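You operate a simulated robot arm through the tools that you are given. There is no shell and no other tool.

You run a simulated robot arm. Do the job below in one go: nothing can be reset, and whatever is moved stays where it is left.

JOB
Unbolt the bracket from the bracket clamp: bolt into the grey tray, bracket into the teal tray.
Fine: slacken it with the socket key, put the key back, open the clamp once the bolt is out. Set down upright: teal socket key, what you pick out.
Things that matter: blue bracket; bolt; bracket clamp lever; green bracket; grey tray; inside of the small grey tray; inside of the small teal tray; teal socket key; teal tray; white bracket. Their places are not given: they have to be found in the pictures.

It is judged by the outcome, as a careful person would: the job done as asked, and still so three seconds after it is handed in. It fails if anything else is knocked over, pushed out of place, dropped, spilled or broken.

ROBOT AND FRAMES
A 6-joint arm with a two-finger parallel gripper, fixed in place. Base frame: the origin is at the foot of the arm, x ahead of it, y to its left, z up; the work surface is at about z = 0.8. Units: m, rad, N and s.
With the tool pointing down near the work surface it reaches from about 0.24 to 0.64 m from the base axis. Its first joint turns from -1.152 to 1.152 rad. Payload 2.7 kg.
Tool frame: the origin (TCP) lies between the finger pads and is the grasp point; the fingertips stand 0.023 m ahead of it; z points along the fingers, y is the line along which they close. The gripper opens to 0.094 m. The fingers are 0.038 m wide and 0.01 m thick; the gripper's body (0.054 by 0.096 m) begins 0.039 m behind the TCP.
Orientation is that of the tool frame in the base frame, as [roll, pitch, yaw] about the fixed x, y, z axes, in that order (R = Rz(yaw) Ry(pitch) Rx(roll)). With the fingers straight down and closing along the base's y, the tool's x points along the base's -x, its y along +y and its z along -z.

CONTROLS
- The arm moves only by the tool send_rows. Its argument "series" is a list of rows, each a list of 3 entries, a list of its own where there are three numbers: the shift along the base's x, y, z in m, then the turn, a rotation vector about the base's x, y, z in rad, then the closure, from 0 (fully open) to 1 (shut). In form: [[[tx, ty, tz], [ax, ay, az], gripper], ...]. A call has 1 to 20 rows; each row is the pose to reach, as a shift and turn from the pose commanded when the call began. A row lasts 0.2 s, in which the tool goes at most 0.05 m and 0.15 rad; a call with a longer step from one row to the next is refused whole, and so is a gripper value outside its range. A pose out of reach is approached as far as the arm can. The call stops where the force on the tool passes 50 N (or 10 N more than at its start, if that is more) or the arm is blocked; 0.2 s more then pass. Each finger travels about 0.045 m/s and halts on what it meets, pressing with about 24 N; the grip force reading is that of the motor and also rises with nothing between the fingers. The clock runs only during rows and for 0.2 s after the last one: add rows that repeat a pose to give the fingers time. It gives the time, the measured TCP pose, the force on the tool (base axes), the opening and the grip force at its end, in the units of the frame above (readings bear some noise), with the torque about the TCP (base axes, N m) and any sound that the robot's microphone picked up.
- Cameras (640 x 400 px; columns grow to the right, rows downward): "scene" is fixed at [0.0763, -0.428, 1.4237]; the picture's right is [0.85, -0.53, 0.00], its down [-0.24, -0.39, -0.89] and it looks along [0.47, 0.75, -0.46] (base axes); focal length 314 px, centre (320, 200). "wrist" rides on the gripper at [0.086, 0.016, -0.074] in the tool frame; the picture's right is [-0.18, 0.98, 0.00], its down [-0.58, -0.11, -0.81] and it looks along [-0.79, -0.15, 0.59] (tool axes); focal length 243 px, centre (320, 200).
- camera(camera): a new picture of that camera. It takes no simulated time.
- point_at(camera, pixels): for up to 12 pixels [column, row] of the newest picture of that camera ("zoom" is the newest enlarged one), the place [x, y, z] in the base frame of the surface seen there, good to about 0.002 m, but the place of the scene camera against the robot may be out by one fixed shift of up to 0.018 m in any direction. It takes no simulated time.
- close_up(camera, box): a new picture of the part [left, top, right, bottom] of that camera's present view, enlarged. It takes no simulated time.
- finish_job(): hands the job in; it is judged then, once.

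Open the gripper and draw the arm clear of the work before you hand the job in, unless the task says otherwise.

The tools are called as name(argument=value, ...) on one line, values as JSON. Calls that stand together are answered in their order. send_rows: Moves the arm, as the interface text tells. Its arguments: {"type":"object","properties":{"series":{"type":"array","items":{"type":"array"}}},"required":["series"]} The other tools are called the same way: camera (camera) takes a picture; point_at (camera, pixels) gives the place of the surface under pixels of a picture; close_up (camera, box) takes an enlarged picture of a part of a camera's view; finish_job () hands the job in.

At the start:

```text
time: 0.0
ee_pos: [0.3241, 0.1783, 1.1593]
orientation: [3.139, 0.001, 3.14]
wrist_force: [0.0, 0.7, 0.3]
torque: [-0.02, 0.04, 0.0]
grip_width: 0.0943
grasp_force: 0.0
```

scene: 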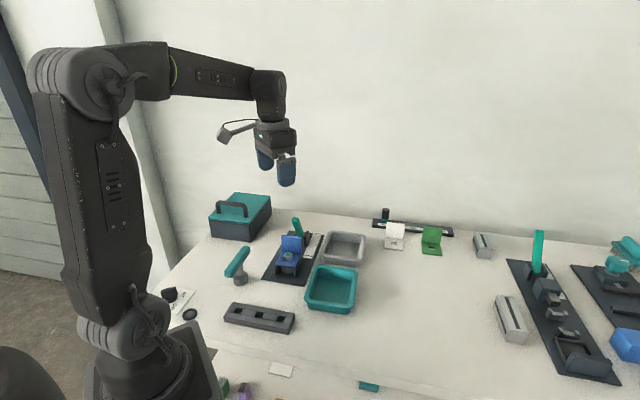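
wrist: 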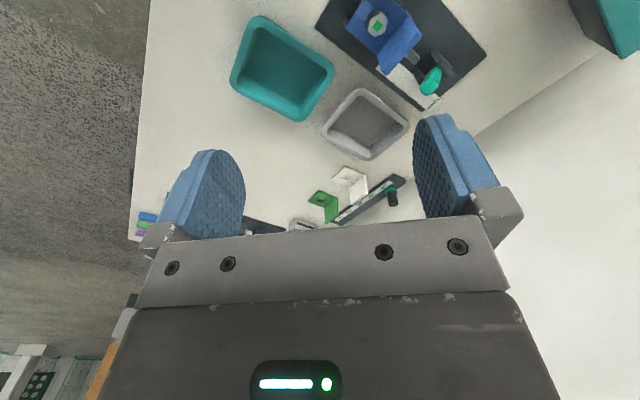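

The scene shows a blue bracket in a dark clamp near (290,255), the teal socket key near (238,263), teal tray (330,288) and grey tray (345,247). I'll take enlarged looks to understand the details.

close_up(camera="scene", box=[210, 190, 370, 340])

close_up(camera="wrist", box=[220, 0, 500, 200])

```text
2.67 times, centred on (290, 265) of scene
```

zoom: 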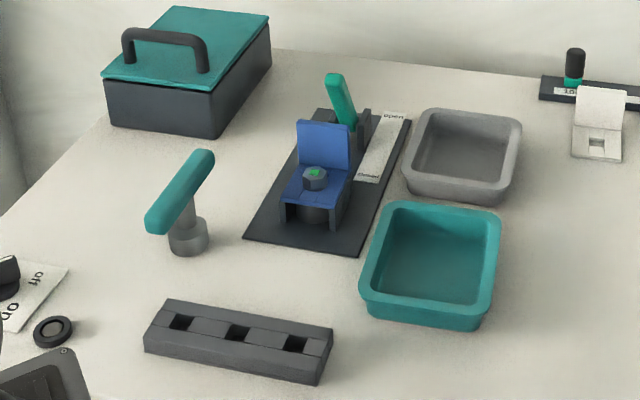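

```text
2.00 times, centred on (360, 100) of wrist
```

zoom: 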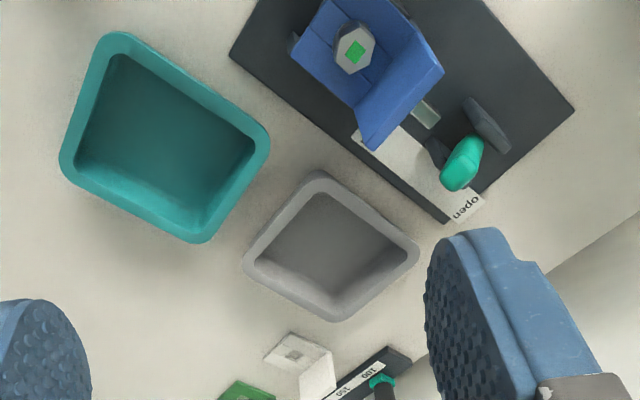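

The wrist close-up shows the bolt head at about (355,50), the lever tip at (462,165) and both trays. I'll read places from this view.

point_at(camera="zoom", pixels=[[355, 50], [340, 85], [400, 90], [372, 140], [430, 65], [462, 160], [425, 112], [165, 130], [330, 240], [485, 125], [235, 55], [445, 215]])

close_up(camera="scene", box=[255, 210, 335, 290])

```text
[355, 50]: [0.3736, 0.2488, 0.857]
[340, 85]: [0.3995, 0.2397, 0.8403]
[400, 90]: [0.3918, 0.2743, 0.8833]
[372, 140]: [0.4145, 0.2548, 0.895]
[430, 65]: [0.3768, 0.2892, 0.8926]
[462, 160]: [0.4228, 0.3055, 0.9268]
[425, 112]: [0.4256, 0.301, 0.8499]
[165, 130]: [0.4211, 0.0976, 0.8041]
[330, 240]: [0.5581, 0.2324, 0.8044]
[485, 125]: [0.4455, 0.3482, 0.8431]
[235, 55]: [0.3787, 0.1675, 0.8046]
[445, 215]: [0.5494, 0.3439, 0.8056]
```

```text
5.00 times, centred on (295, 250) of scene
```

zoom: 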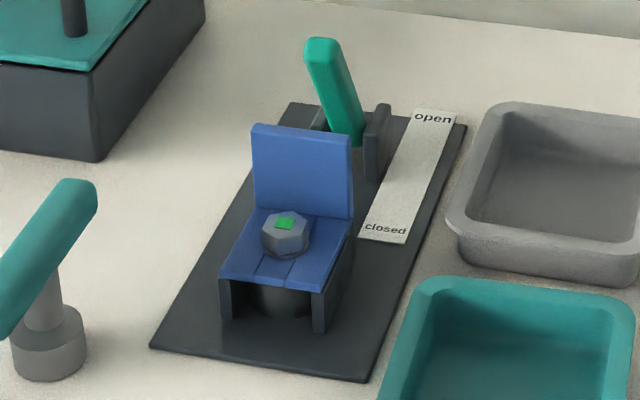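

The lever leans towards the bracket (closed end). I'll read the same features from the scene view to learn the scene camera's fixed shift.

point_at(camera="zoom", pixels=[[286, 222], [300, 135], [320, 42], [345, 85], [60, 200], [10, 290], [45, 345], [50, 300], [385, 230], [433, 118], [150, 348], [365, 380]])

```text
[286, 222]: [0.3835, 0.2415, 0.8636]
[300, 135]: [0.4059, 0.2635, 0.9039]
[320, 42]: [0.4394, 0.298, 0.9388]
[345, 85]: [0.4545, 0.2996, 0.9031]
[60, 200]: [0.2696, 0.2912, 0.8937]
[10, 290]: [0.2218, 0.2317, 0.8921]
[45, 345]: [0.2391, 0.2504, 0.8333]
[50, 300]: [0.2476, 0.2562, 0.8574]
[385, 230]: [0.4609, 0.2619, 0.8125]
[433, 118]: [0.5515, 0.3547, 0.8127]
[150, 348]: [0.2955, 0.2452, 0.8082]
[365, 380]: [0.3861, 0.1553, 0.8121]
```

The scene camera reads about (+0.009, −0.007, +0.007) off the wrist camera, so the key is near (0.245, 0.265). I'll move the arm back and to the left so that the wrist camera can see the key and clamp.

send_rows(series=[[[-0.03, 0.018, -0.03], [0, 0, 0], 0], [[-0.06, 0.036, -0.06], [0, 0, 0], 0], [[-0.09, 0.054, -0.09], [0, 0, 0], 0], [[-0.118, 0.072, -0.12], [0, 0, 0], 0], [[-0.118, 0.072, -0.12], [0, 0, 0], 0]])

camera(camera="wrist")

```text
time: 1.2
ee_pos: [0.2066, 0.2489, 1.0398]
orientation: [3.139, 0.001, 3.14]
wrist_force: [0.1, 0.3, 0.0]
torque: [0.01, 0.01, 0.02]
grip_width: 0.0941
grasp_force: 0.0
```

```text
taken
```

wrist: 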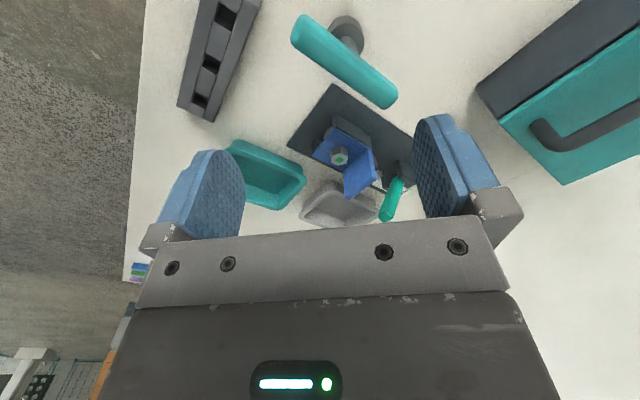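

The key's T-bar now spans (305,30)–(385,95) with its socket foot at (347,35). I'll take a close-up and read its places.

close_up(camera="wrist", box=[270, 0, 430, 120])

point_at(camera="wrist", pixels=[[300, 30], [318, 45], [345, 65], [365, 80], [390, 95], [345, 38], [355, 40], [340, 157], [362, 25], [335, 20], [352, 50], [325, 30]])

```text
3.33 times, centred on (350, 60) of wrist
```

zoom: 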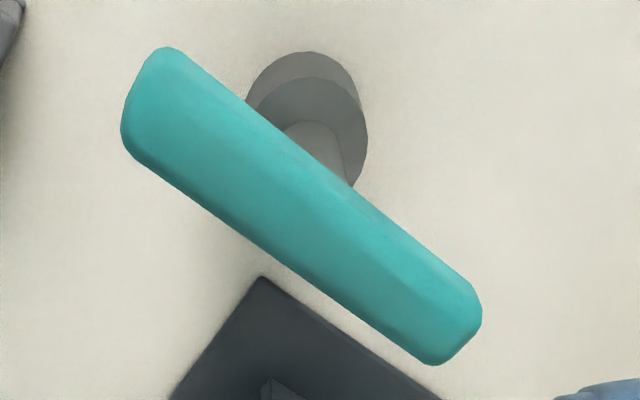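

```text
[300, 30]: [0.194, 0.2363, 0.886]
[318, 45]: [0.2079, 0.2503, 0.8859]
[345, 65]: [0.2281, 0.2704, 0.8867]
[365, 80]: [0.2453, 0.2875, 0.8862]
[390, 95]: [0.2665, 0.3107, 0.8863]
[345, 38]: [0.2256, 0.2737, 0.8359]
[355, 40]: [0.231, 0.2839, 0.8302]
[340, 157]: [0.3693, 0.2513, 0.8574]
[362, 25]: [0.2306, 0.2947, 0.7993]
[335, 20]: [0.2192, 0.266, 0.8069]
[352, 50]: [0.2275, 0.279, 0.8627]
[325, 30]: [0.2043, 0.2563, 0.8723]
```

I'll read the bar's outline, plus the foot ring, from the enlarged view to fix the bar's direction and centre.

point_at(camera="zoom", pixels=[[165, 60], [132, 125], [142, 90], [472, 310], [435, 355], [458, 335], [240, 115], [200, 185], [340, 195], [300, 260], [290, 190], [310, 65]])

```text
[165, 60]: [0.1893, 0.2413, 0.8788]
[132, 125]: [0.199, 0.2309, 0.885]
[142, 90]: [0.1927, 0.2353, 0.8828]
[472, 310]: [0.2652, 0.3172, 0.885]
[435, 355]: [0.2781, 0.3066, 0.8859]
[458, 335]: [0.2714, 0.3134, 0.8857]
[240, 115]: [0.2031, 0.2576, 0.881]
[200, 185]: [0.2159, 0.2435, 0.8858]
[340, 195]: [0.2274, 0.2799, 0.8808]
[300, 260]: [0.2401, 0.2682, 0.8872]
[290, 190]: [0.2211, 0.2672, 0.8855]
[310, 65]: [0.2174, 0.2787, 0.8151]
```

The bar runs from about (0.194,0.236) to (0.272,0.313), centred at (0.233,0.274), 45° to x, top at z 0.886. I'll look closely at the bolt head at (340,157) for its hex orientation, from both cameras.

close_up(camera="wrist", box=[280, 80, 430, 220])

close_up(camera="scene", box=[275, 235, 305, 275])

```text
2.86 times, centred on (355, 150) of wrist
```

zoom: 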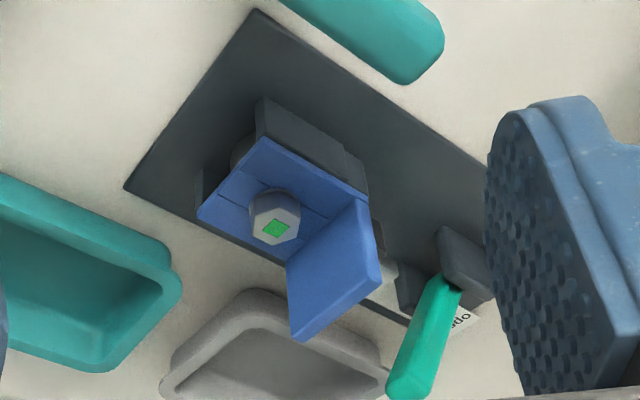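

```text
10.00 times, centred on (290, 255) of scene
```

zoom: 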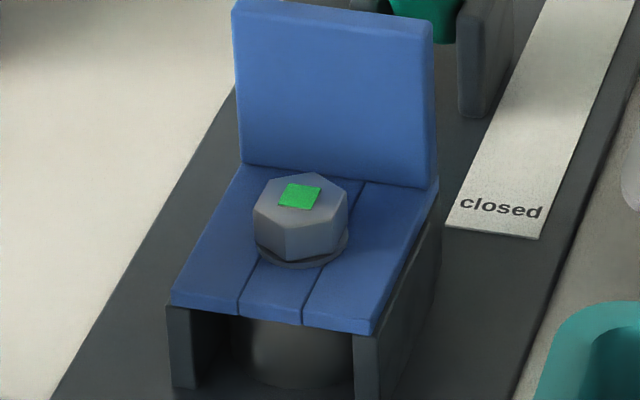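

The bolt head's hex is clear in the 10× scene view, with top vertices at about (267,184), (306,173), (348,186), (345,212), (300,222), (254,209). I'll read their places to get the hex angle.

point_at(camera="zoom", pixels=[[269, 186], [306, 175], [345, 187], [343, 207], [299, 220], [257, 209], [301, 196], [285, 205], [308, 209], [320, 187], [290, 184], [335, 330]])

close_up(camera="wrist", box=[320, 137, 365, 172])

```text
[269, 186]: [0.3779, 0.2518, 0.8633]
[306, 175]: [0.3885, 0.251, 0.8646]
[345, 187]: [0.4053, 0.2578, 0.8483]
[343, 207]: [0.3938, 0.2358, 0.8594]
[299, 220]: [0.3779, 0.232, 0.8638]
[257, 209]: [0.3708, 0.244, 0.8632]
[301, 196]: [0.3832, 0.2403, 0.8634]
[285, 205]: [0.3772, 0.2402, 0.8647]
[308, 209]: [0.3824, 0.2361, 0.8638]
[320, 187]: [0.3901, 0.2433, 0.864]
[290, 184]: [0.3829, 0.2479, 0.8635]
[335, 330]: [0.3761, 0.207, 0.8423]
```

```text
11.43 times, centred on (342, 154) of wrist
```

zoom: 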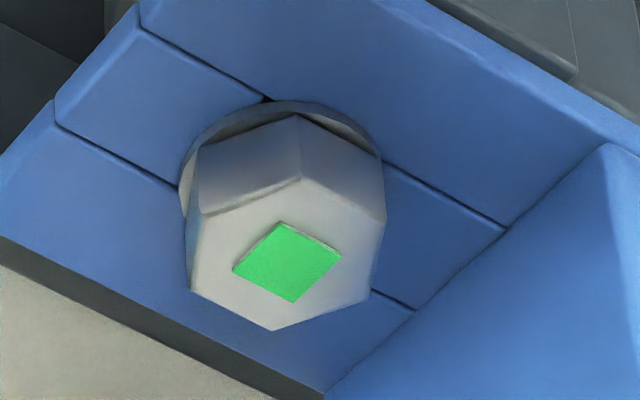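

I'll read the vertices from this wrist view too, since it has no fixed shift.

point_at(camera="zoom", pixels=[[209, 217], [299, 185], [380, 226], [366, 294], [276, 324], [193, 287], [287, 262], [237, 268], [281, 226], [337, 255], [293, 299], [290, 345]])

```text
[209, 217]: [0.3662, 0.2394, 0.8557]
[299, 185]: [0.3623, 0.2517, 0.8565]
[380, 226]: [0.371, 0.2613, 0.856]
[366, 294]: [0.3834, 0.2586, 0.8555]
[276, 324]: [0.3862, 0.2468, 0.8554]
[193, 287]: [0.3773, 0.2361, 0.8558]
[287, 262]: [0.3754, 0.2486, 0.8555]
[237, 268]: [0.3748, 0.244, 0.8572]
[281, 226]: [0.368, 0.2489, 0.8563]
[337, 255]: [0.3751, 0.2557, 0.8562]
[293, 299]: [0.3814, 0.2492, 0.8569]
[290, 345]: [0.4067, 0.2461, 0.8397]
```

The bolt head's centre is (0.3744, 0.2490), with its vertices at about 47° modulo 60°. I'll turn the tool +45° and go above the key bar centre (0.233, 0.274), staying at z≈0.96.

send_rows(series=[[[0.005, 0.004, -0.013], [0, 0, 0.131], 0], [[0.01, 0.008, -0.026], [0, 0, 0.262], 0], [[0.015, 0.012, -0.039], [0, 0, 0.393], 0.1], [[0.02, 0.016, -0.052], [0, 0, 0.524], 0.2], [[0.024, 0.02, -0.066], [0, 0, 0.655], 0.3], [[0.0264, 0.0251, -0.08], [0, 0, 0.785], 0.35], [[0.0264, 0.0251, -0.08], [0, 0, 0.785], 0.35]])

camera(camera="wrist")

camera(camera="scene")

```text
time: 2.8
ee_pos: [0.2333, 0.2756, 0.9579]
orientation: [3.139, 0.004, -2.354]
wrist_force: [0.8, 0.5, -0.6]
torque: [0.0, -0.01, -0.03]
grip_width: 0.0612
grasp_force: 0.1
```

```text
taken
```

wrist: 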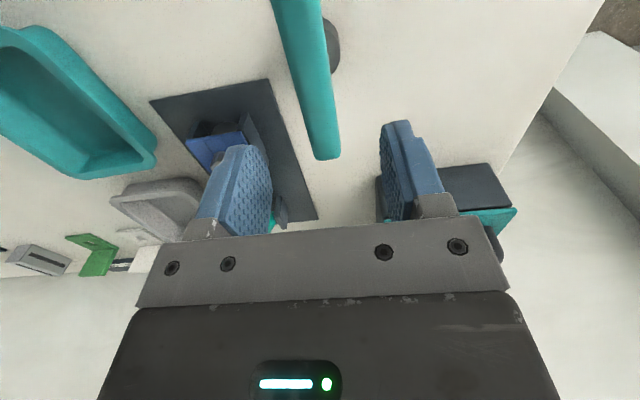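

```text
taken
```

scene: 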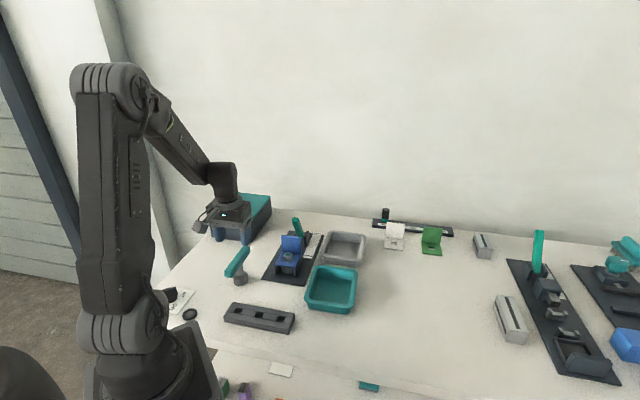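

The bar appears between the fingers, its far end at (325,155). I'll read points along it to confirm the alignment before descending.

point_at(camera="wrist", pixels=[[287, 60], [312, 60], [300, 60], [302, 130], [328, 130], [315, 130], [318, 152], [295, 20], [333, 60], [334, 40]])

```text
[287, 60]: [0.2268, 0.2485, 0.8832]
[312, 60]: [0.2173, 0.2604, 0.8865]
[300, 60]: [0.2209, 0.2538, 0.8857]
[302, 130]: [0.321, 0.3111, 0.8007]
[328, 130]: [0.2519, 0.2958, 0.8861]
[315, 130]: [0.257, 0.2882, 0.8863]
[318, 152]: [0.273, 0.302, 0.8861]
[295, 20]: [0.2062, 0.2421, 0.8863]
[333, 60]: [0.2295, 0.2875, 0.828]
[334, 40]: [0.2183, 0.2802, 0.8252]
```

I'll zoom in on the bar to find its edges precisely at two rows.

close_up(camera="wrist", box=[250, 0, 370, 170])

```text
2.35 times, centred on (310, 85) of wrist
```

zoom: 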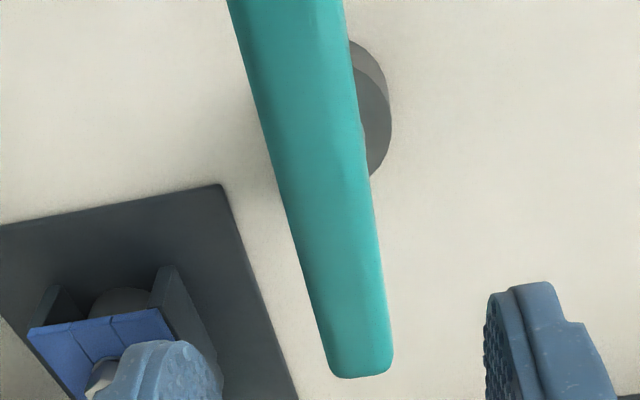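

point_at(camera="zoom", pixels=[[245, 50], [300, 50], [345, 50], [272, 150], [315, 150], [362, 150], [304, 270], [340, 270], [375, 270], [335, 365], [390, 360], [340, 375]])

```text
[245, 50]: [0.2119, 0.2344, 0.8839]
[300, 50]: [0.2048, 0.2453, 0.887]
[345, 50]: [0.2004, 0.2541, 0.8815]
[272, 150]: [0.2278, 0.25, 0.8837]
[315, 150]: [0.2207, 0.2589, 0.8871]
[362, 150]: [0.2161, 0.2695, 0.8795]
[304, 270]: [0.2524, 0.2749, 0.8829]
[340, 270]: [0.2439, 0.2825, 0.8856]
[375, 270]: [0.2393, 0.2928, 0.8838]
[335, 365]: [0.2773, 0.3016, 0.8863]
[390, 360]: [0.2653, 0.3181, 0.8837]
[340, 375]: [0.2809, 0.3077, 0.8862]
```

Both bar edges run at exactly 45°, with the centreline at y−x = 0.038 and the bar centre at (0.235, 0.273). I'll shift slightly, descend to z 0.882 and close on the bar.

send_rows(series=[[[0.0016, -0.0027, -0.03], [0, 0, 0], 0.35], [[0.0016, -0.0027, -0.055], [0, 0, 0], 0.35], [[0.0016, -0.0027, -0.0759], [0, 0, 0], 0.35], [[0.0016, -0.0027, -0.0759], [0, 0, 0], 0.35]])

camera(camera="wrist")

close_up(camera="scene", box=[190, 190, 290, 290])

```text
time: 3.8
ee_pos: [0.2346, 0.2726, 0.8818]
orientation: [3.139, -0.002, -2.355]
wrist_force: [0.7, 0.6, 0.0]
torque: [-0.03, 0.01, 0.02]
grip_width: 0.0612
grasp_force: 0.0
```

```text
taken
```

wrist: 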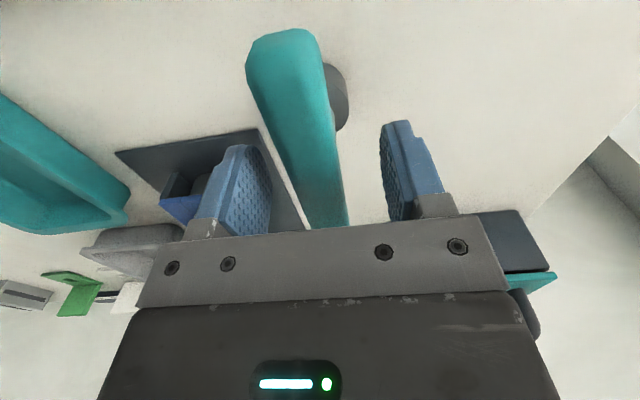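

```text
4.00 times, centred on (240, 240) of scene
```

zoom: 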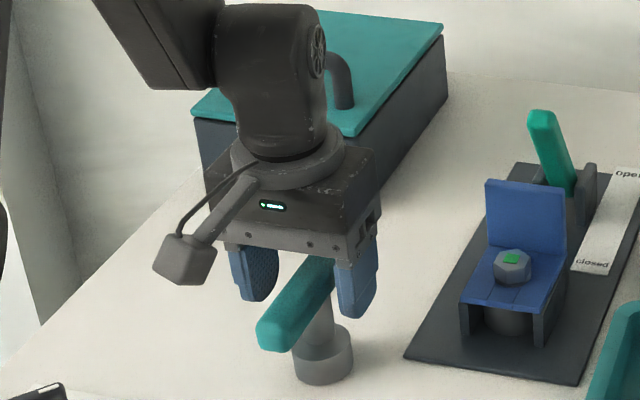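

The fingers straddle the bar with room on either side. Next I close on it and give the fingers time.

send_rows(series=[[[0, 0, 0], [0, 0, 0], 0.6], [[0, 0, 0], [0, 0, 0], 0.8], [[0, 0, 0], [0, 0, 0], 1], [[0, 0, 0], [0, 0, 0], 1], [[0, 0, 0], [0, 0, 0], 1], [[0, 0, 0], [0, 0, 0], 1]])

close_up(camera="scene", box=[190, 190, 290, 290])

```text
time: 5.2
ee_pos: [0.2354, 0.2738, 0.8828]
orientation: [3.14, 0.002, -2.357]
wrist_force: [-0.6, 0.4, 0.9]
torque: [0.01, 0.06, 0.0]
grip_width: 0.0237
grasp_force: 24.0
```

```text
4.00 times, centred on (240, 240) of scene
```

zoom: 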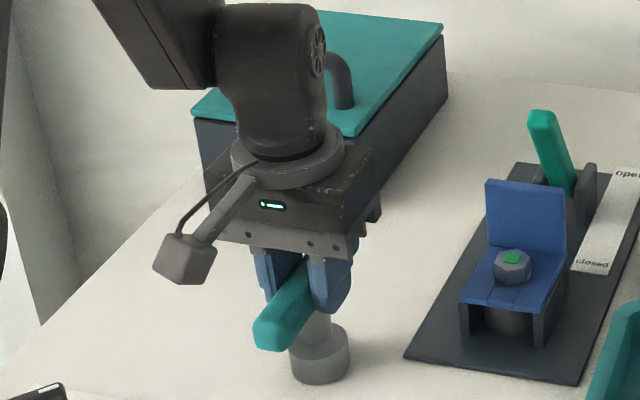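

The grip is 0.0237 m wide at 24 N. Before lifting, I'll read the socket's sides in this view (around (290–350,360)) to learn where its axis is relative to the TCP.

point_at(camera="zoom", pixels=[[293, 362], [320, 365], [347, 362], [320, 375], [320, 358], [310, 333], [326, 333], [318, 330], [258, 340], [302, 340], [340, 338], [320, 346]])

```text
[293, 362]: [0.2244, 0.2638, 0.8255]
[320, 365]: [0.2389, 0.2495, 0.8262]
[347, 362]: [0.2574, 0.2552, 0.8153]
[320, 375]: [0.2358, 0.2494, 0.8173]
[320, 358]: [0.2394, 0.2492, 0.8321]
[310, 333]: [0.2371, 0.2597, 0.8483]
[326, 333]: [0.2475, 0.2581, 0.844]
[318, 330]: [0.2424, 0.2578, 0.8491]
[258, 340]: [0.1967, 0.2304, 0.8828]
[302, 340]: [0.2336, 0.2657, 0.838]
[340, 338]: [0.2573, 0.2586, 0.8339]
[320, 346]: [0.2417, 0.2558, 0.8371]
```

The socket axis agrees with the bar centre within about 2 mm. I lift the key straight up, slowly at first.

send_rows(series=[[[0, 0, 0.01], [0, 0, 0], 1], [[0, 0, 0.03], [0, 0, 0], 1], [[0, 0, 0.06], [0, 0, 0], 1], [[0, 0, 0.1], [0, 0, 0], 1], [[0, 0, 0.14], [0, 0, 0], 1], [[0, 0, 0.16], [0, 0, 0], 1], [[0, 0, 0.16], [0, 0, 0], 1]])

camera(camera="scene")

camera(camera="wrist")

```text
time: 6.8
ee_pos: [0.2379, 0.2695, 1.0442]
orientation: [3.139, 0.0, -2.356]
wrist_force: [-0.8, 0.1, -2.3]
torque: [0.01, 0.0, 0.01]
grip_width: 0.0238
grasp_force: 23.6
```

```text
taken
```

scene: 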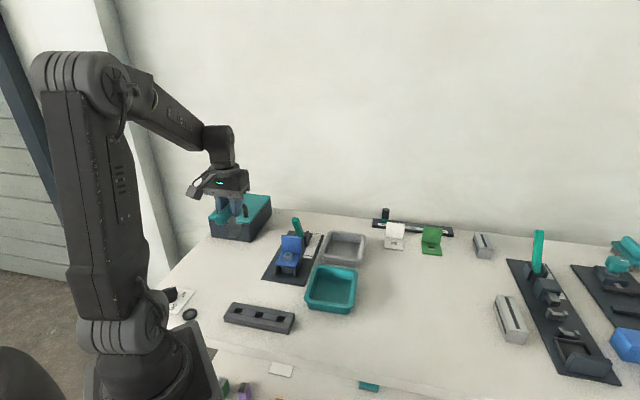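

```text
taken
```

wrist: 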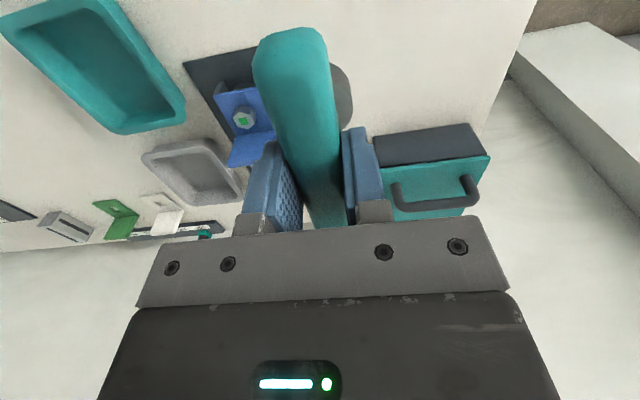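

The key is lifted and hanging straight (force −2.3 N). I'll carry it over the bolt at (0.3744, 0.249), staying at z≈1.04.

send_rows(series=[[[0.025, -0.004, 0], [0, 0, 0], 1], [[0.06, -0.01, 0], [0, 0, 0], 1], [[0.095, -0.016, 0], [0, 0, 0], 1], [[0.125, -0.021, 0], [0, 0, 0], 1], [[0.1395, -0.0239, 0], [0, 0, 0], 1], [[0.1395, -0.0239, 0], [0, 0, 0], 1], [[0.1395, -0.0239, 0], [0, 0, 0], 1]])

close_up(camera="scene", box=[240, 170, 340, 290])

camera(camera="wrist")

```text
time: 8.4
ee_pos: [0.3759, 0.2469, 1.0424]
orientation: [3.14, 0.002, -2.355]
wrist_force: [0.2, 0.0, -3.1]
torque: [0.02, -0.04, -0.01]
grip_width: 0.0238
grasp_force: 24.3
```

```text
3.33 times, centred on (290, 230) of scene
```

zoom: 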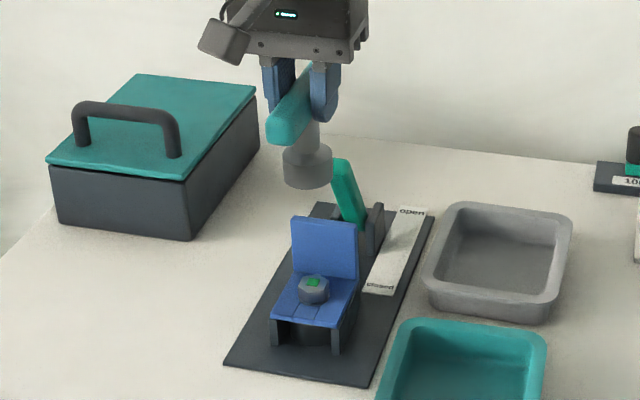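

```text
taken
```

wrist: 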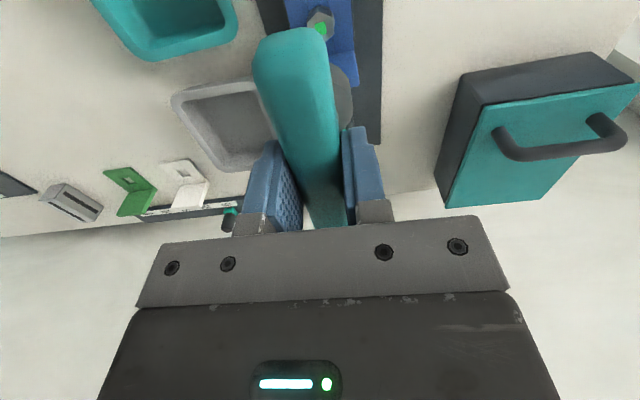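

The key hangs over the bolt. I'll read the socket (front ~(307,170), sides (285,168), (331,168)) and the bolt head in this same picture, so the scene shift cancels.

close_up(camera="scene", box=[275, 195, 310, 280])

```text
4.71 times, centred on (292, 238) of scene
```

zoom: 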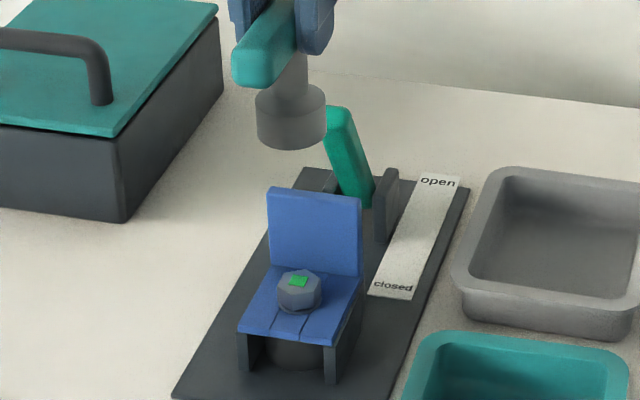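

point_at(camera="zoom", pixels=[[259, 125], [291, 130], [323, 125], [291, 120], [291, 138], [270, 128], [312, 128], [299, 281], [300, 271], [286, 285], [313, 284], [299, 289]])

```text
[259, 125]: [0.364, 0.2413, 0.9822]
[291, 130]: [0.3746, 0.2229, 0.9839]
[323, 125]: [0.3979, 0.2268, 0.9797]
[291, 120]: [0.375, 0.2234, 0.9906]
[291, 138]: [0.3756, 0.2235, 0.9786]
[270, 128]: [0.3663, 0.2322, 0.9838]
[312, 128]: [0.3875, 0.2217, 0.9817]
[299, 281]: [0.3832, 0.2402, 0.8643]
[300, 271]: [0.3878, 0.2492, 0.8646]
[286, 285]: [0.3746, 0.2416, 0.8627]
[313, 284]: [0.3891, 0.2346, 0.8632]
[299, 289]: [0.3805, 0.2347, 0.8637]
```

In the same frame the socket axis fits to (0.3839, 0.2410), r≈0.020, and the bolt centre is (0.3835, 0.2413), so it is centred within 1 mm. I'll lower to just above the bolt head, turning the key +0.044 rad to match the hex.

send_rows(series=[[[0, 0, -0.03], [0, 0, 0.02], 1], [[0, 0, -0.06], [0, 0, 0.044], 1], [[0, 0, -0.08], [0, 0, 0.044], 1], [[0, 0, -0.092], [0, 0, 0.044], 1], [[0, 0, -0.092], [0, 0, 0.044], 1]])

close_up(camera="scene", box=[255, 200, 325, 290])

```text
time: 9.6
ee_pos: [0.3744, 0.2502, 0.9487]
orientation: [3.14, 0.001, -2.312]
wrist_force: [0.5, -0.5, -1.9]
torque: [0.01, 0.04, 0.0]
grip_width: 0.0238
grasp_force: 23.8
```

```text
4.44 times, centred on (290, 245) of scene
```

zoom: 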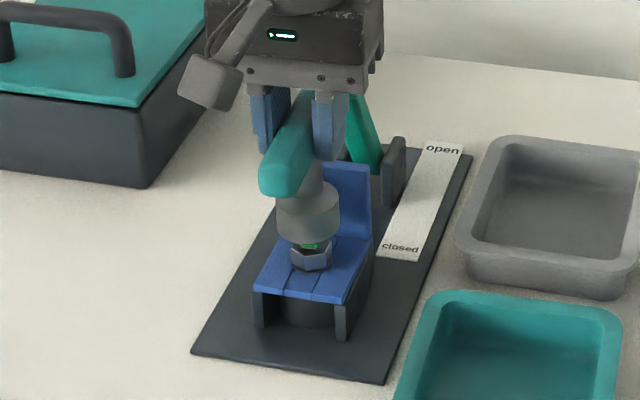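

The socket sits just above the head (socket centre column ~308, bolt ~311). I'll lower in small steps and watch for contact: engaged is expected near z 0.924, resting on top near 0.939.

send_rows(series=[[[0, 0, -0.004], [0, 0, 0], 1], [[0, 0, -0.008], [0, 0, 0], 1], [[0, 0, -0.011], [0, 0, 0], 1], [[0, 0, -0.013], [0, 0, 0], 1], [[0, 0, -0.015], [0, 0, 0], 1], [[0, 0, -0.015], [0, 0, 0], 1]])

```text
time: 11.0
ee_pos: [0.3746, 0.2498, 0.9336]
orientation: [3.139, 0.0, -2.313]
wrist_force: [-2.5, -7.5, 4.8]
torque: [-0.74, 0.13, -0.08]
grip_width: 0.024
grasp_force: 23.9
```

Contact: z 0.934 with a lateral push of about −7.5 N in y, so the socket edge is touching the head or going on off-centre. I'll look.

close_up(camera="scene", box=[270, 225, 310, 275])

```text
8.00 times, centred on (290, 250) of scene
```

zoom: 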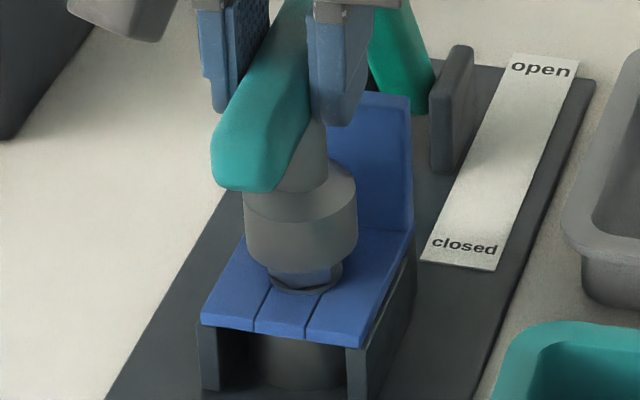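

The socket has started over the head but sits about 2 mm to the left of the bolt's centre; the force says to move towards −y. I'll shift 1.5 mm in −y and read forces.

send_rows(series=[[[0, -0.0008, 0.001], [0, 0, 0], 1], [[0, -0.0015, 0.001], [0, 0, 0], 1], [[0, -0.0015, 0.001], [0, 0, 0], 1]])

```text
time: 11.8
ee_pos: [0.3745, 0.2487, 0.9345]
orientation: [3.14, 0.002, -2.313]
wrist_force: [0.0, -0.7, -1.6]
torque: [0.03, 0.02, 0.0]
grip_width: 0.0235
grasp_force: 24.3
```

The lateral force is gone. I'll continue lowering in 2 mm steps.

send_rows(series=[[[0, 0, -0.002], [0, 0, 0], 1], [[0, 0, -0.004], [0, 0, 0], 1], [[0, 0, -0.006], [0, 0, 0], 1], [[0, 0, -0.007], [0, 0, 0], 1], [[0, 0, -0.007], [0, 0, 0], 1]])

close_up(camera="scene", box=[270, 225, 310, 275])

```text
time: 13.0
ee_pos: [0.3747, 0.2476, 0.9289]
orientation: [-3.141, -0.001, -2.311]
wrist_force: [-0.3, 1.1, -2.0]
torque: [0.01, 0.0, -0.04]
grip_width: 0.0239
grasp_force: 24.3
```

```text
8.00 times, centred on (290, 250) of scene
```

zoom: 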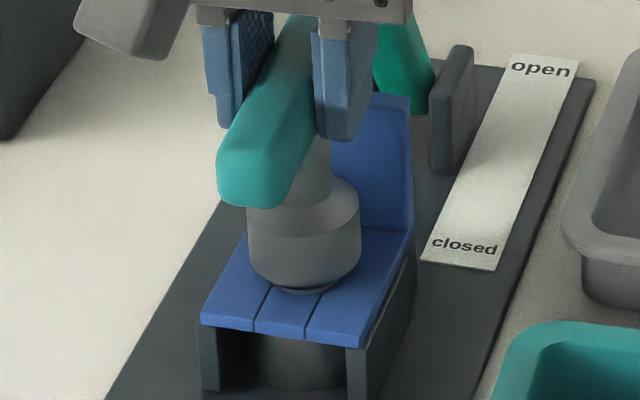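

The socket is sliding over the head with no force. A bit further down to seat it.

send_rows(series=[[[0, 0, -0.0015], [0, 0, 0], 1], [[0, 0, -0.003], [0, 0, 0], 1], [[0, 0, -0.004], [0, 0, 0], 1], [[0, 0, -0.004], [0, 0, 0], 1]])

```text
time: 14.0
ee_pos: [0.3757, 0.2468, 0.9249]
orientation: [3.139, 0.0, -2.314]
wrist_force: [-1.5, -0.9, -2.0]
torque: [-0.05, 0.13, 0.0]
grip_width: 0.0241
grasp_force: 23.6
```

Seated (z 0.925, no load). I'll turn counter-clockwise about the vertical in small steps and watch the torque and any sound.

send_rows(series=[[[0, 0, 0], [0, 0, 0.05], 1], [[0, 0, 0], [0, 0, 0.1], 1], [[0, 0, 0], [0, 0, 0.15], 1], [[0, 0, 0], [0, 0, 0.2], 1], [[0, 0, 0], [0, 0, 0.25], 1], [[0, 0, 0], [0, 0, 0.25], 1]])

close_up(camera="scene", box=[270, 225, 310, 275])

```text
time: 15.4
ee_pos: [0.3751, 0.2469, 0.925]
orientation: [3.138, -0.002, -2.06]
wrist_force: [-4.1, -7.3, 2.5]
torque: [-0.46, 0.31, -0.4]
grip_width: 0.0235
grasp_force: 24.3
```

```text
8.00 times, centred on (290, 250) of scene
```

zoom: 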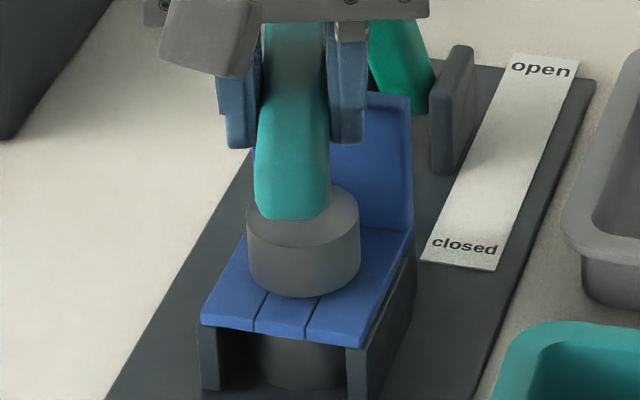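

The bar follows the gripper and the reaction torque is −0.4 N m. I'll keep turning with a 0.7 mm shift in −y to relieve the side load.

send_rows(series=[[[-0.0003, -0.0007, 0], [0, 0, 0.06], 1], [[-0.0003, -0.0007, 0], [0, 0, 0.12], 1], [[-0.0003, -0.0007, 0], [0, 0, 0.18], 1], [[-0.0003, -0.0007, 0], [0, 0, 0.24], 1], [[-0.0003, -0.0007, 0], [0, 0, 0.3], 1], [[-0.0003, -0.0007, 0], [0, 0, 0.3], 1]])

close_up(camera="scene", box=[270, 225, 310, 275])

```text
time: 16.8
ee_pos: [0.3755, 0.2473, 0.9256]
orientation: [3.141, -0.001, -1.76]
wrist_force: [-5.0, -2.0, -1.0]
torque: [-0.09, 0.22, -0.59]
grip_width: 0.0238
grasp_force: 23.8
```

```text
8.00 times, centred on (290, 250) of scene
```

zoom: 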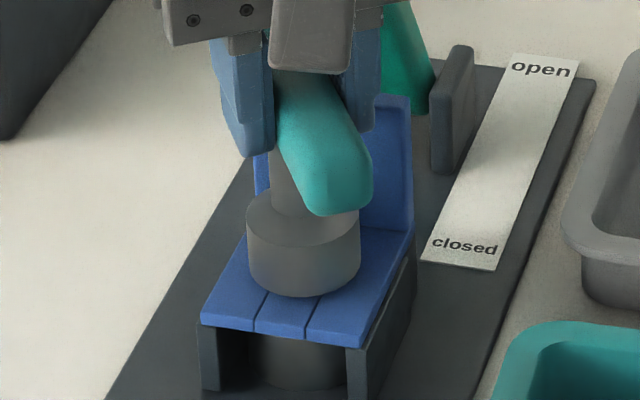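

Still following: 0.55 rad turned so far, with a steady −0.6 N m of resistance. I'll continue turning.

send_rows(series=[[[-0.0004, 0, 0], [0, 0, 0.08], 1], [[-0.0008, 0, 0], [0, 0, 0.16], 1], [[-0.0008, 0, 0], [0, 0, 0.24], 1], [[-0.0008, 0, 0], [0, 0, 0.32], 1], [[-0.0008, 0, 0], [0, 0, 0.4], 1], [[-0.0008, 0, 0], [0, 0, 0.48], 1], [[-0.0008, 0, 0], [0, 0, 0.56], 1], [[-0.0008, 0, 0], [0, 0, 0.56], 1]])

close_up(camera="scene", box=[270, 215, 310, 275])

```text
time: 18.6
ee_pos: [0.3747, 0.2462, 0.9256]
orientation: [-3.141, 0.001, -1.201]
wrist_force: [1.8, 8.7, -4.0]
torque: [0.69, -0.01, -0.48]
grip_width: 0.0238
grasp_force: 24.4
```

```text
6.67 times, centred on (290, 245) of scene
```

zoom: 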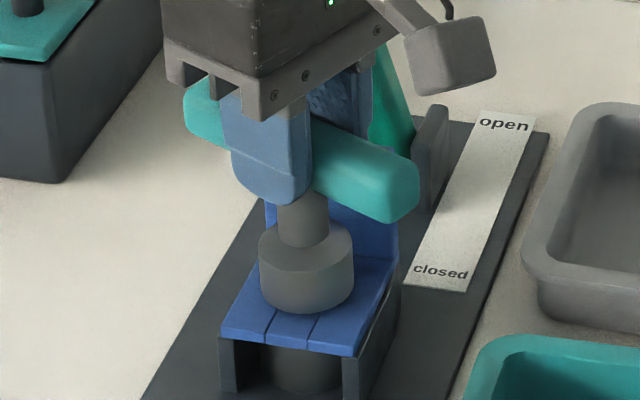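

1.1 rad turned with no sound yet. I'll shift +0.8 mm in y to relieve the side load and keep turning.

send_rows(series=[[[0, 0.0005, 0], [0, 0, 0.08], 1], [[0, 0.0008, 0], [0, 0, 0.16], 1], [[0, 0.0008, 0], [0, 0, 0.24], 1], [[0, 0.0008, 0], [0, 0, 0.32], 1], [[0, 0.0008, 0], [0, 0, 0.4], 1], [[0, 0.0008, 0], [0, 0, 0.48], 1], [[0, 0.0008, 0], [0, 0, 0.56], 1], [[0, 0.0008, 0], [0, 0, 0.56], 1]])

close_up(camera="scene", box=[270, 215, 310, 275])

```text
time: 20.4
ee_pos: [0.3737, 0.2475, 0.9247]
orientation: [3.14, 0.001, -0.642]
wrist_force: [10.7, -2.7, -2.8]
torque: [-0.12, -0.67, -0.12]
grip_width: 0.0237
grasp_force: 23.8
```

```text
6.67 times, centred on (290, 245) of scene
```

zoom: 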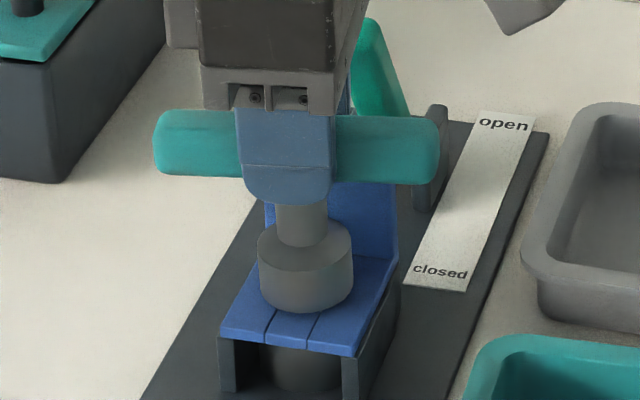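

The resisting torque has dropped to −0.12 N m after 1.67 rad, which suggests the bolt is loose. I'll relieve the side load (+1 mm x) and turn a little more to confirm.

send_rows(series=[[[0.0008, 0, 0], [0, 0, 0.05], 1], [[0.001, -0.0003, 0], [0, 0, 0.12], 1], [[0.001, -0.0003, 0], [0, 0, 0.2], 1], [[0.001, -0.0003, 0], [0, 0, 0.28], 1], [[0.001, -0.0003, 0], [0, 0, 0.28], 1]])

```text
time: 21.6
ee_pos: [0.3739, 0.2483, 0.9259]
orientation: [3.139, 0.004, -0.363]
wrist_force: [-5.0, 7.9, 5.6]
torque: [0.53, 0.49, 0.01]
grip_width: 0.0237
grasp_force: 24.6
```

Torque is now about zero while turning. I'll turn once more with a 2 mm rise to let the bolt come up, to confirm it runs free.

send_rows(series=[[[-0.0004, 0.0006, 0.001], [0, 0, 0.08], 1], [[-0.0006, 0.0008, 0.002], [0, 0, 0.16], 1], [[-0.0006, 0.0008, 0.002], [0, 0, 0.24], 1], [[-0.0006, 0.0008, 0.002], [0, 0, 0.32], 1], [[-0.0006, 0.0008, 0.002], [0, 0, 0.4], 1]])

close_up(camera="scene", box=[270, 215, 310, 275])

```text
time: 22.8
ee_pos: [0.3742, 0.2474, 0.9266]
orientation: [3.139, 0.002, 0.039]
wrist_force: [-4.9, -0.4, 0.6]
torque: [-0.12, 0.4, -0.03]
grip_width: 0.0238
grasp_force: 24.4
```

```text
6.67 times, centred on (290, 245) of scene
```

zoom: 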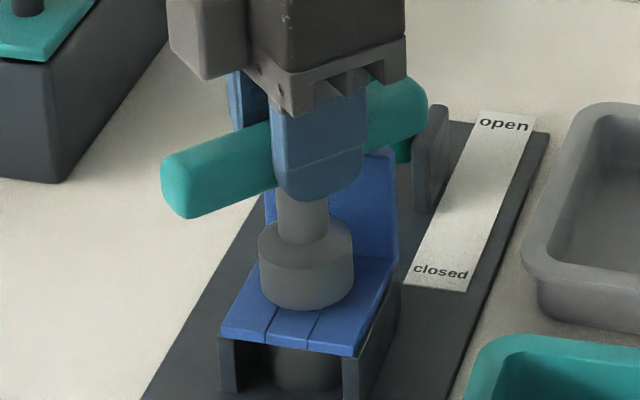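

The bolt turns freely (torque ≈ 0 after 2.35 rad). I'll lift the key straight off the head.

send_rows(series=[[[0, 0, 0.004], [0, 0, 0], 1], [[0, 0, 0.012], [0, 0, 0], 1], [[0, 0, 0.024], [0, 0, 0], 1], [[0, 0, 0.045], [0, 0, 0], 1], [[0, 0, 0.08], [0, 0, 0], 1], [[0, 0, 0.115], [0, 0, 0], 1], [[0, 0, 0.115], [0, 0, 0], 1]])

close_up(camera="scene", box=[260, 190, 320, 280])

```text
time: 24.4
ee_pos: [0.3743, 0.2491, 1.0418]
orientation: [3.139, 0.001, 0.037]
wrist_force: [-0.7, -0.1, -2.3]
torque: [0.03, 0.01, 0.03]
grip_width: 0.0237
grasp_force: 24.2
```

```text
4.44 times, centred on (290, 235) of scene
```

zoom: 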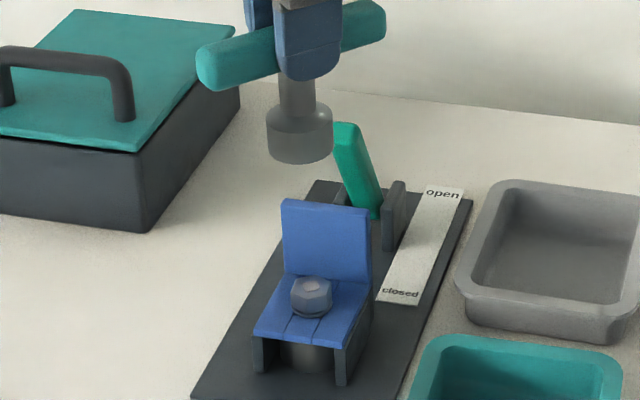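

The key came off cleanly and the bolt stayed. The green mark on its head seems to be gone; I'll look closer.

close_up(camera="scene", box=[275, 235, 305, 275])

```text
10.00 times, centred on (290, 255) of scene
```

zoom: 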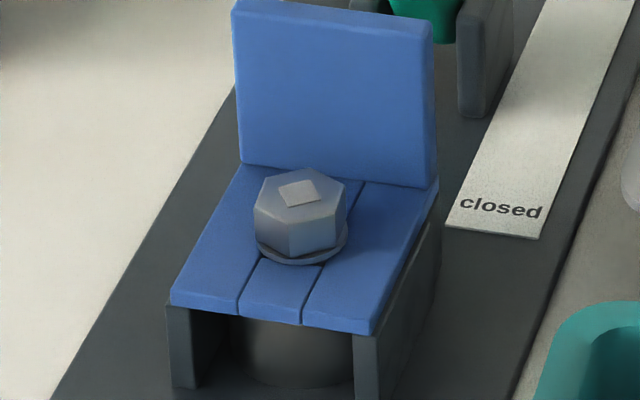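

The mark went from green to grey and the bolt has risen slightly, so it's slack. Now I carry the key back above its original spot, unwinding the turn by −2.394 rad on the way.

send_rows(series=[[[-0.008, 0.0015, 0], [0, 0, -0.141], 1], [[-0.0165, 0.003, 0], [0, 0, -0.282], 1], [[-0.025, 0.0045, 0], [0, 0, -0.423], 1], [[-0.033, 0.006, 0], [0, 0, -0.564], 1], [[-0.041, 0.0075, 0], [0, 0, -0.705], 1], [[-0.05, 0.009, 0], [0, 0, -0.846], 1], [[-0.058, 0.0105, 0], [0, 0, -0.987], 1], [[-0.066, 0.012, 0], [0, 0, -1.128], 1], [[-0.075, 0.0135, 0], [0, 0, -1.269], 1], [[-0.083, 0.015, 0], [0, 0, -1.41], 1], [[-0.091, 0.0165, 0], [0, 0, -1.551], 1], [[-0.1, 0.018, 0], [0, 0, -1.692], 1], [[-0.108, 0.0195, 0], [0, 0, -1.833], 1], [[-0.116, 0.021, 0], [0, 0, -1.974], 1], [[-0.125, 0.0225, 0], [0, 0, -2.115], 1], [[-0.133, 0.024, 0], [0, 0, -2.256], 1], [[-0.1388, 0.0248, 0], [0, 0, -2.394], 1], [[-0.1388, 0.0248, 0], [0, 0, -2.394], 1]])

close_up(camera="scene", box=[190, 160, 290, 290])

```text
time: 28.2
ee_pos: [0.2375, 0.2719, 1.0431]
orientation: [3.14, -0.001, -2.358]
wrist_force: [0.5, 0.1, -1.9]
torque: [0.03, 0.03, -0.02]
grip_width: 0.0241
grasp_force: 23.9
```

```text
3.08 times, centred on (240, 225) of scene
```

zoom: 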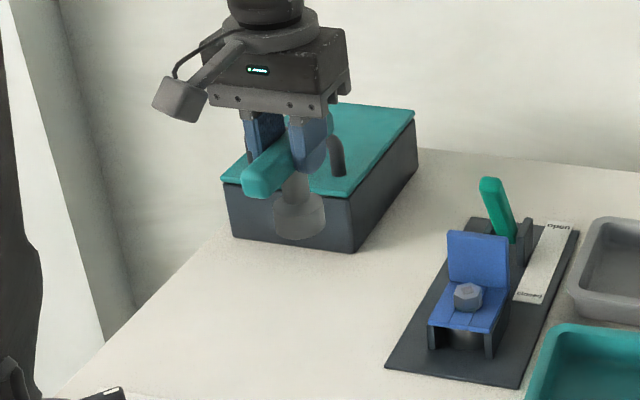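

I'll lower it: quickly to 15 mm above the table, then in small steps until it stands.

send_rows(series=[[[0, 0, -0.03], [0, 0, 0], 1], [[0, 0, -0.07], [0, 0, 0], 1], [[0, 0, -0.11], [0, 0, 0], 1], [[0, 0, -0.14], [0, 0, 0], 1], [[0, 0, -0.15], [0, 0, 0], 1], [[0, 0, -0.154], [0, 0, 0], 1], [[0, 0, -0.157], [0, 0, 0], 1], [[0, 0, -0.157], [0, 0, 0], 1]])

close_up(camera="scene", box=[200, 210, 280, 290])

```text
time: 30.0
ee_pos: [0.237, 0.2734, 0.8859]
orientation: [3.139, 0.001, -2.355]
wrist_force: [0.1, -0.1, -2.6]
torque: [-0.01, 0.01, 0.01]
grip_width: 0.024
grasp_force: 23.6
```

```text
5.00 times, centred on (240, 250) of scene
```

zoom: 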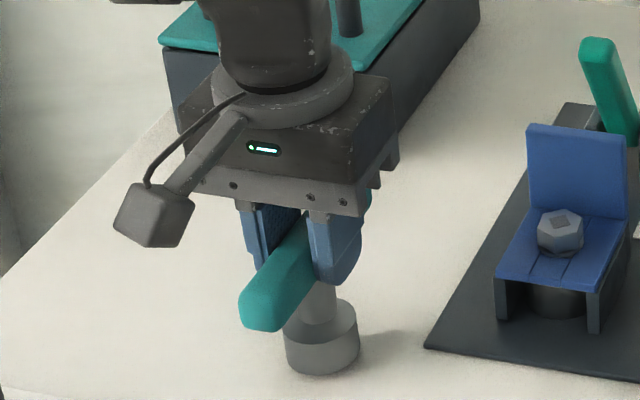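

Still about 3 mm above the table and upright. I'll step down 1 mm at a time until the weight is taken.

send_rows(series=[[[0, 0, -0.001], [0, 0, 0], 1], [[0, 0, -0.002], [0, 0, 0], 1], [[0, 0, -0.003], [0, 0, 0], 1], [[0, 0, -0.0035], [0, 0, 0], 1], [[0, 0, -0.0035], [0, 0, 0], 1]])

close_up(camera="scene", box=[200, 210, 280, 290])

```text
time: 31.2
ee_pos: [0.2362, 0.2736, 0.8823]
orientation: [3.14, 0.002, -2.355]
wrist_force: [-4.1, -2.6, 14.0]
torque: [0.03, 0.1, 0.05]
grip_width: 0.0238
grasp_force: 23.8
```

```text
5.00 times, centred on (240, 250) of scene
```

zoom: 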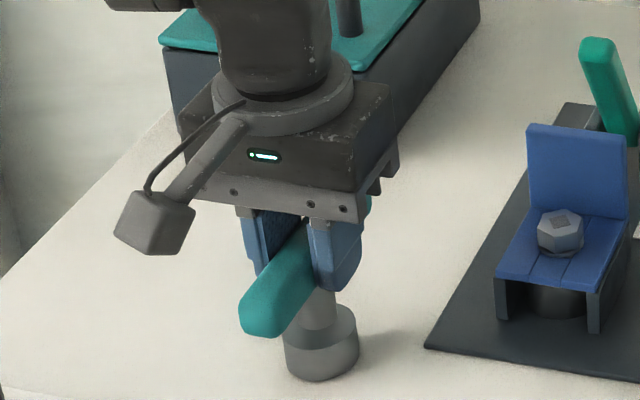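

It's standing with 14 N on it. I'll back off 1 mm and open the fingers gently to about 0.06 m.

send_rows(series=[[[0, 0, 0.001], [0, 0, 0], 1], [[0, 0, 0.001], [0, 0, 0], 0.7], [[0, 0, 0.001], [0, 0, 0], 0.6], [[0, 0, 0.001], [0, 0, 0], 0.45], [[0, 0, 0.001], [0, 0, 0], 0.35], [[0, 0, 0.001], [0, 0, 0], 0.35]])

close_up(camera="scene", box=[200, 210, 280, 290])

```text
time: 32.6
ee_pos: [0.2361, 0.2739, 0.8811]
orientation: [3.14, 0.0, -2.357]
wrist_force: [0.3, 0.0, -1.0]
torque: [0.01, 0.03, 0.0]
grip_width: 0.0612
grasp_force: 0.0
```

```text
5.00 times, centred on (240, 250) of scene
```

zoom: 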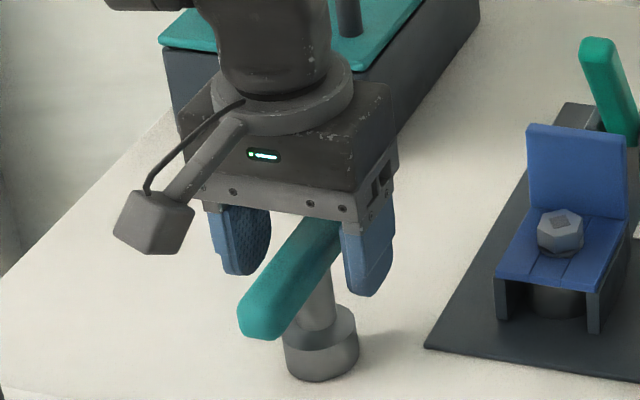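

The key stands free at its original spot. I'll rise straight up and move so the wrist camera can view the bolt.

send_rows(series=[[[0, 0, 0.02], [0, 0, 0], 0.3], [[0, 0, 0.06], [0, 0, 0], 0.2], [[0, 0, 0.1], [0, 0, 0], 0.2], [[0, 0, 0.14], [0, 0, 0], 0.2], [[0.01, -0.003, 0.16], [0, 0, 0], 0.2], [[0.045, -0.016, 0.16], [0, 0, 0], 0.2], [[0.085, -0.03, 0.16], [0, 0, 0], 0.2], [[0.11, -0.04, 0.16], [0, 0, 0], 0.2], [[0.11, -0.04, 0.16], [0, 0, 0], 0.2]])

camera(camera="wrist")

camera(camera="scene")

```text
time: 34.6
ee_pos: [0.3495, 0.2313, 1.0433]
orientation: [3.14, 0.002, -2.357]
wrist_force: [-0.6, 0.3, 0.4]
torque: [0.0, 0.01, 0.01]
grip_width: 0.0753
grasp_force: 0.0
```

```text
taken
```

wrist: 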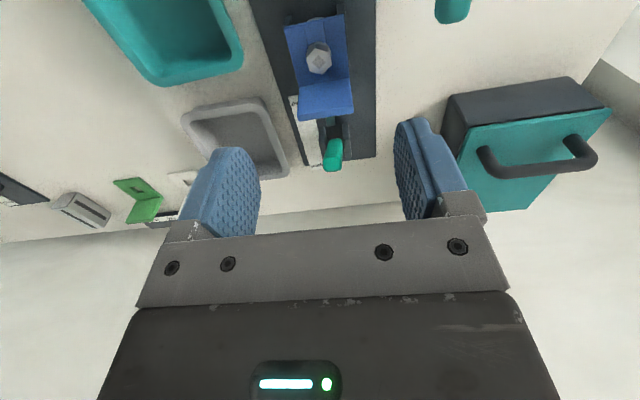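

```text
taken
```

scene: 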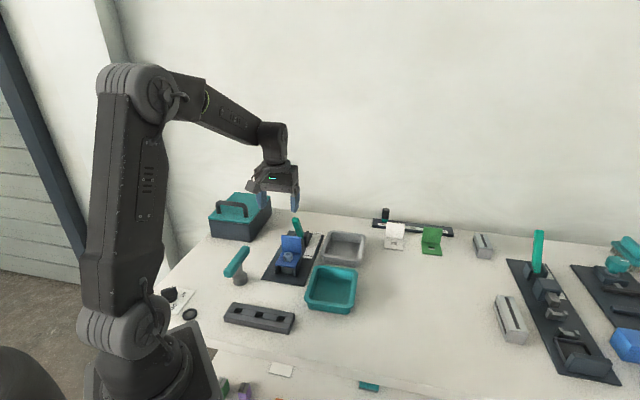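

The key stands where it was, and the bolt shows at (319,60) in the wrist view. I'll zoom in on it.

close_up(camera="wrist", box=[280, 10, 360, 120])

```text
3.64 times, centred on (320, 65) of wrist
```

zoom: 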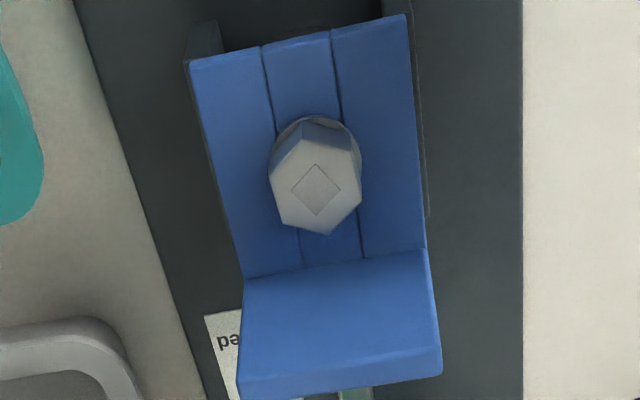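

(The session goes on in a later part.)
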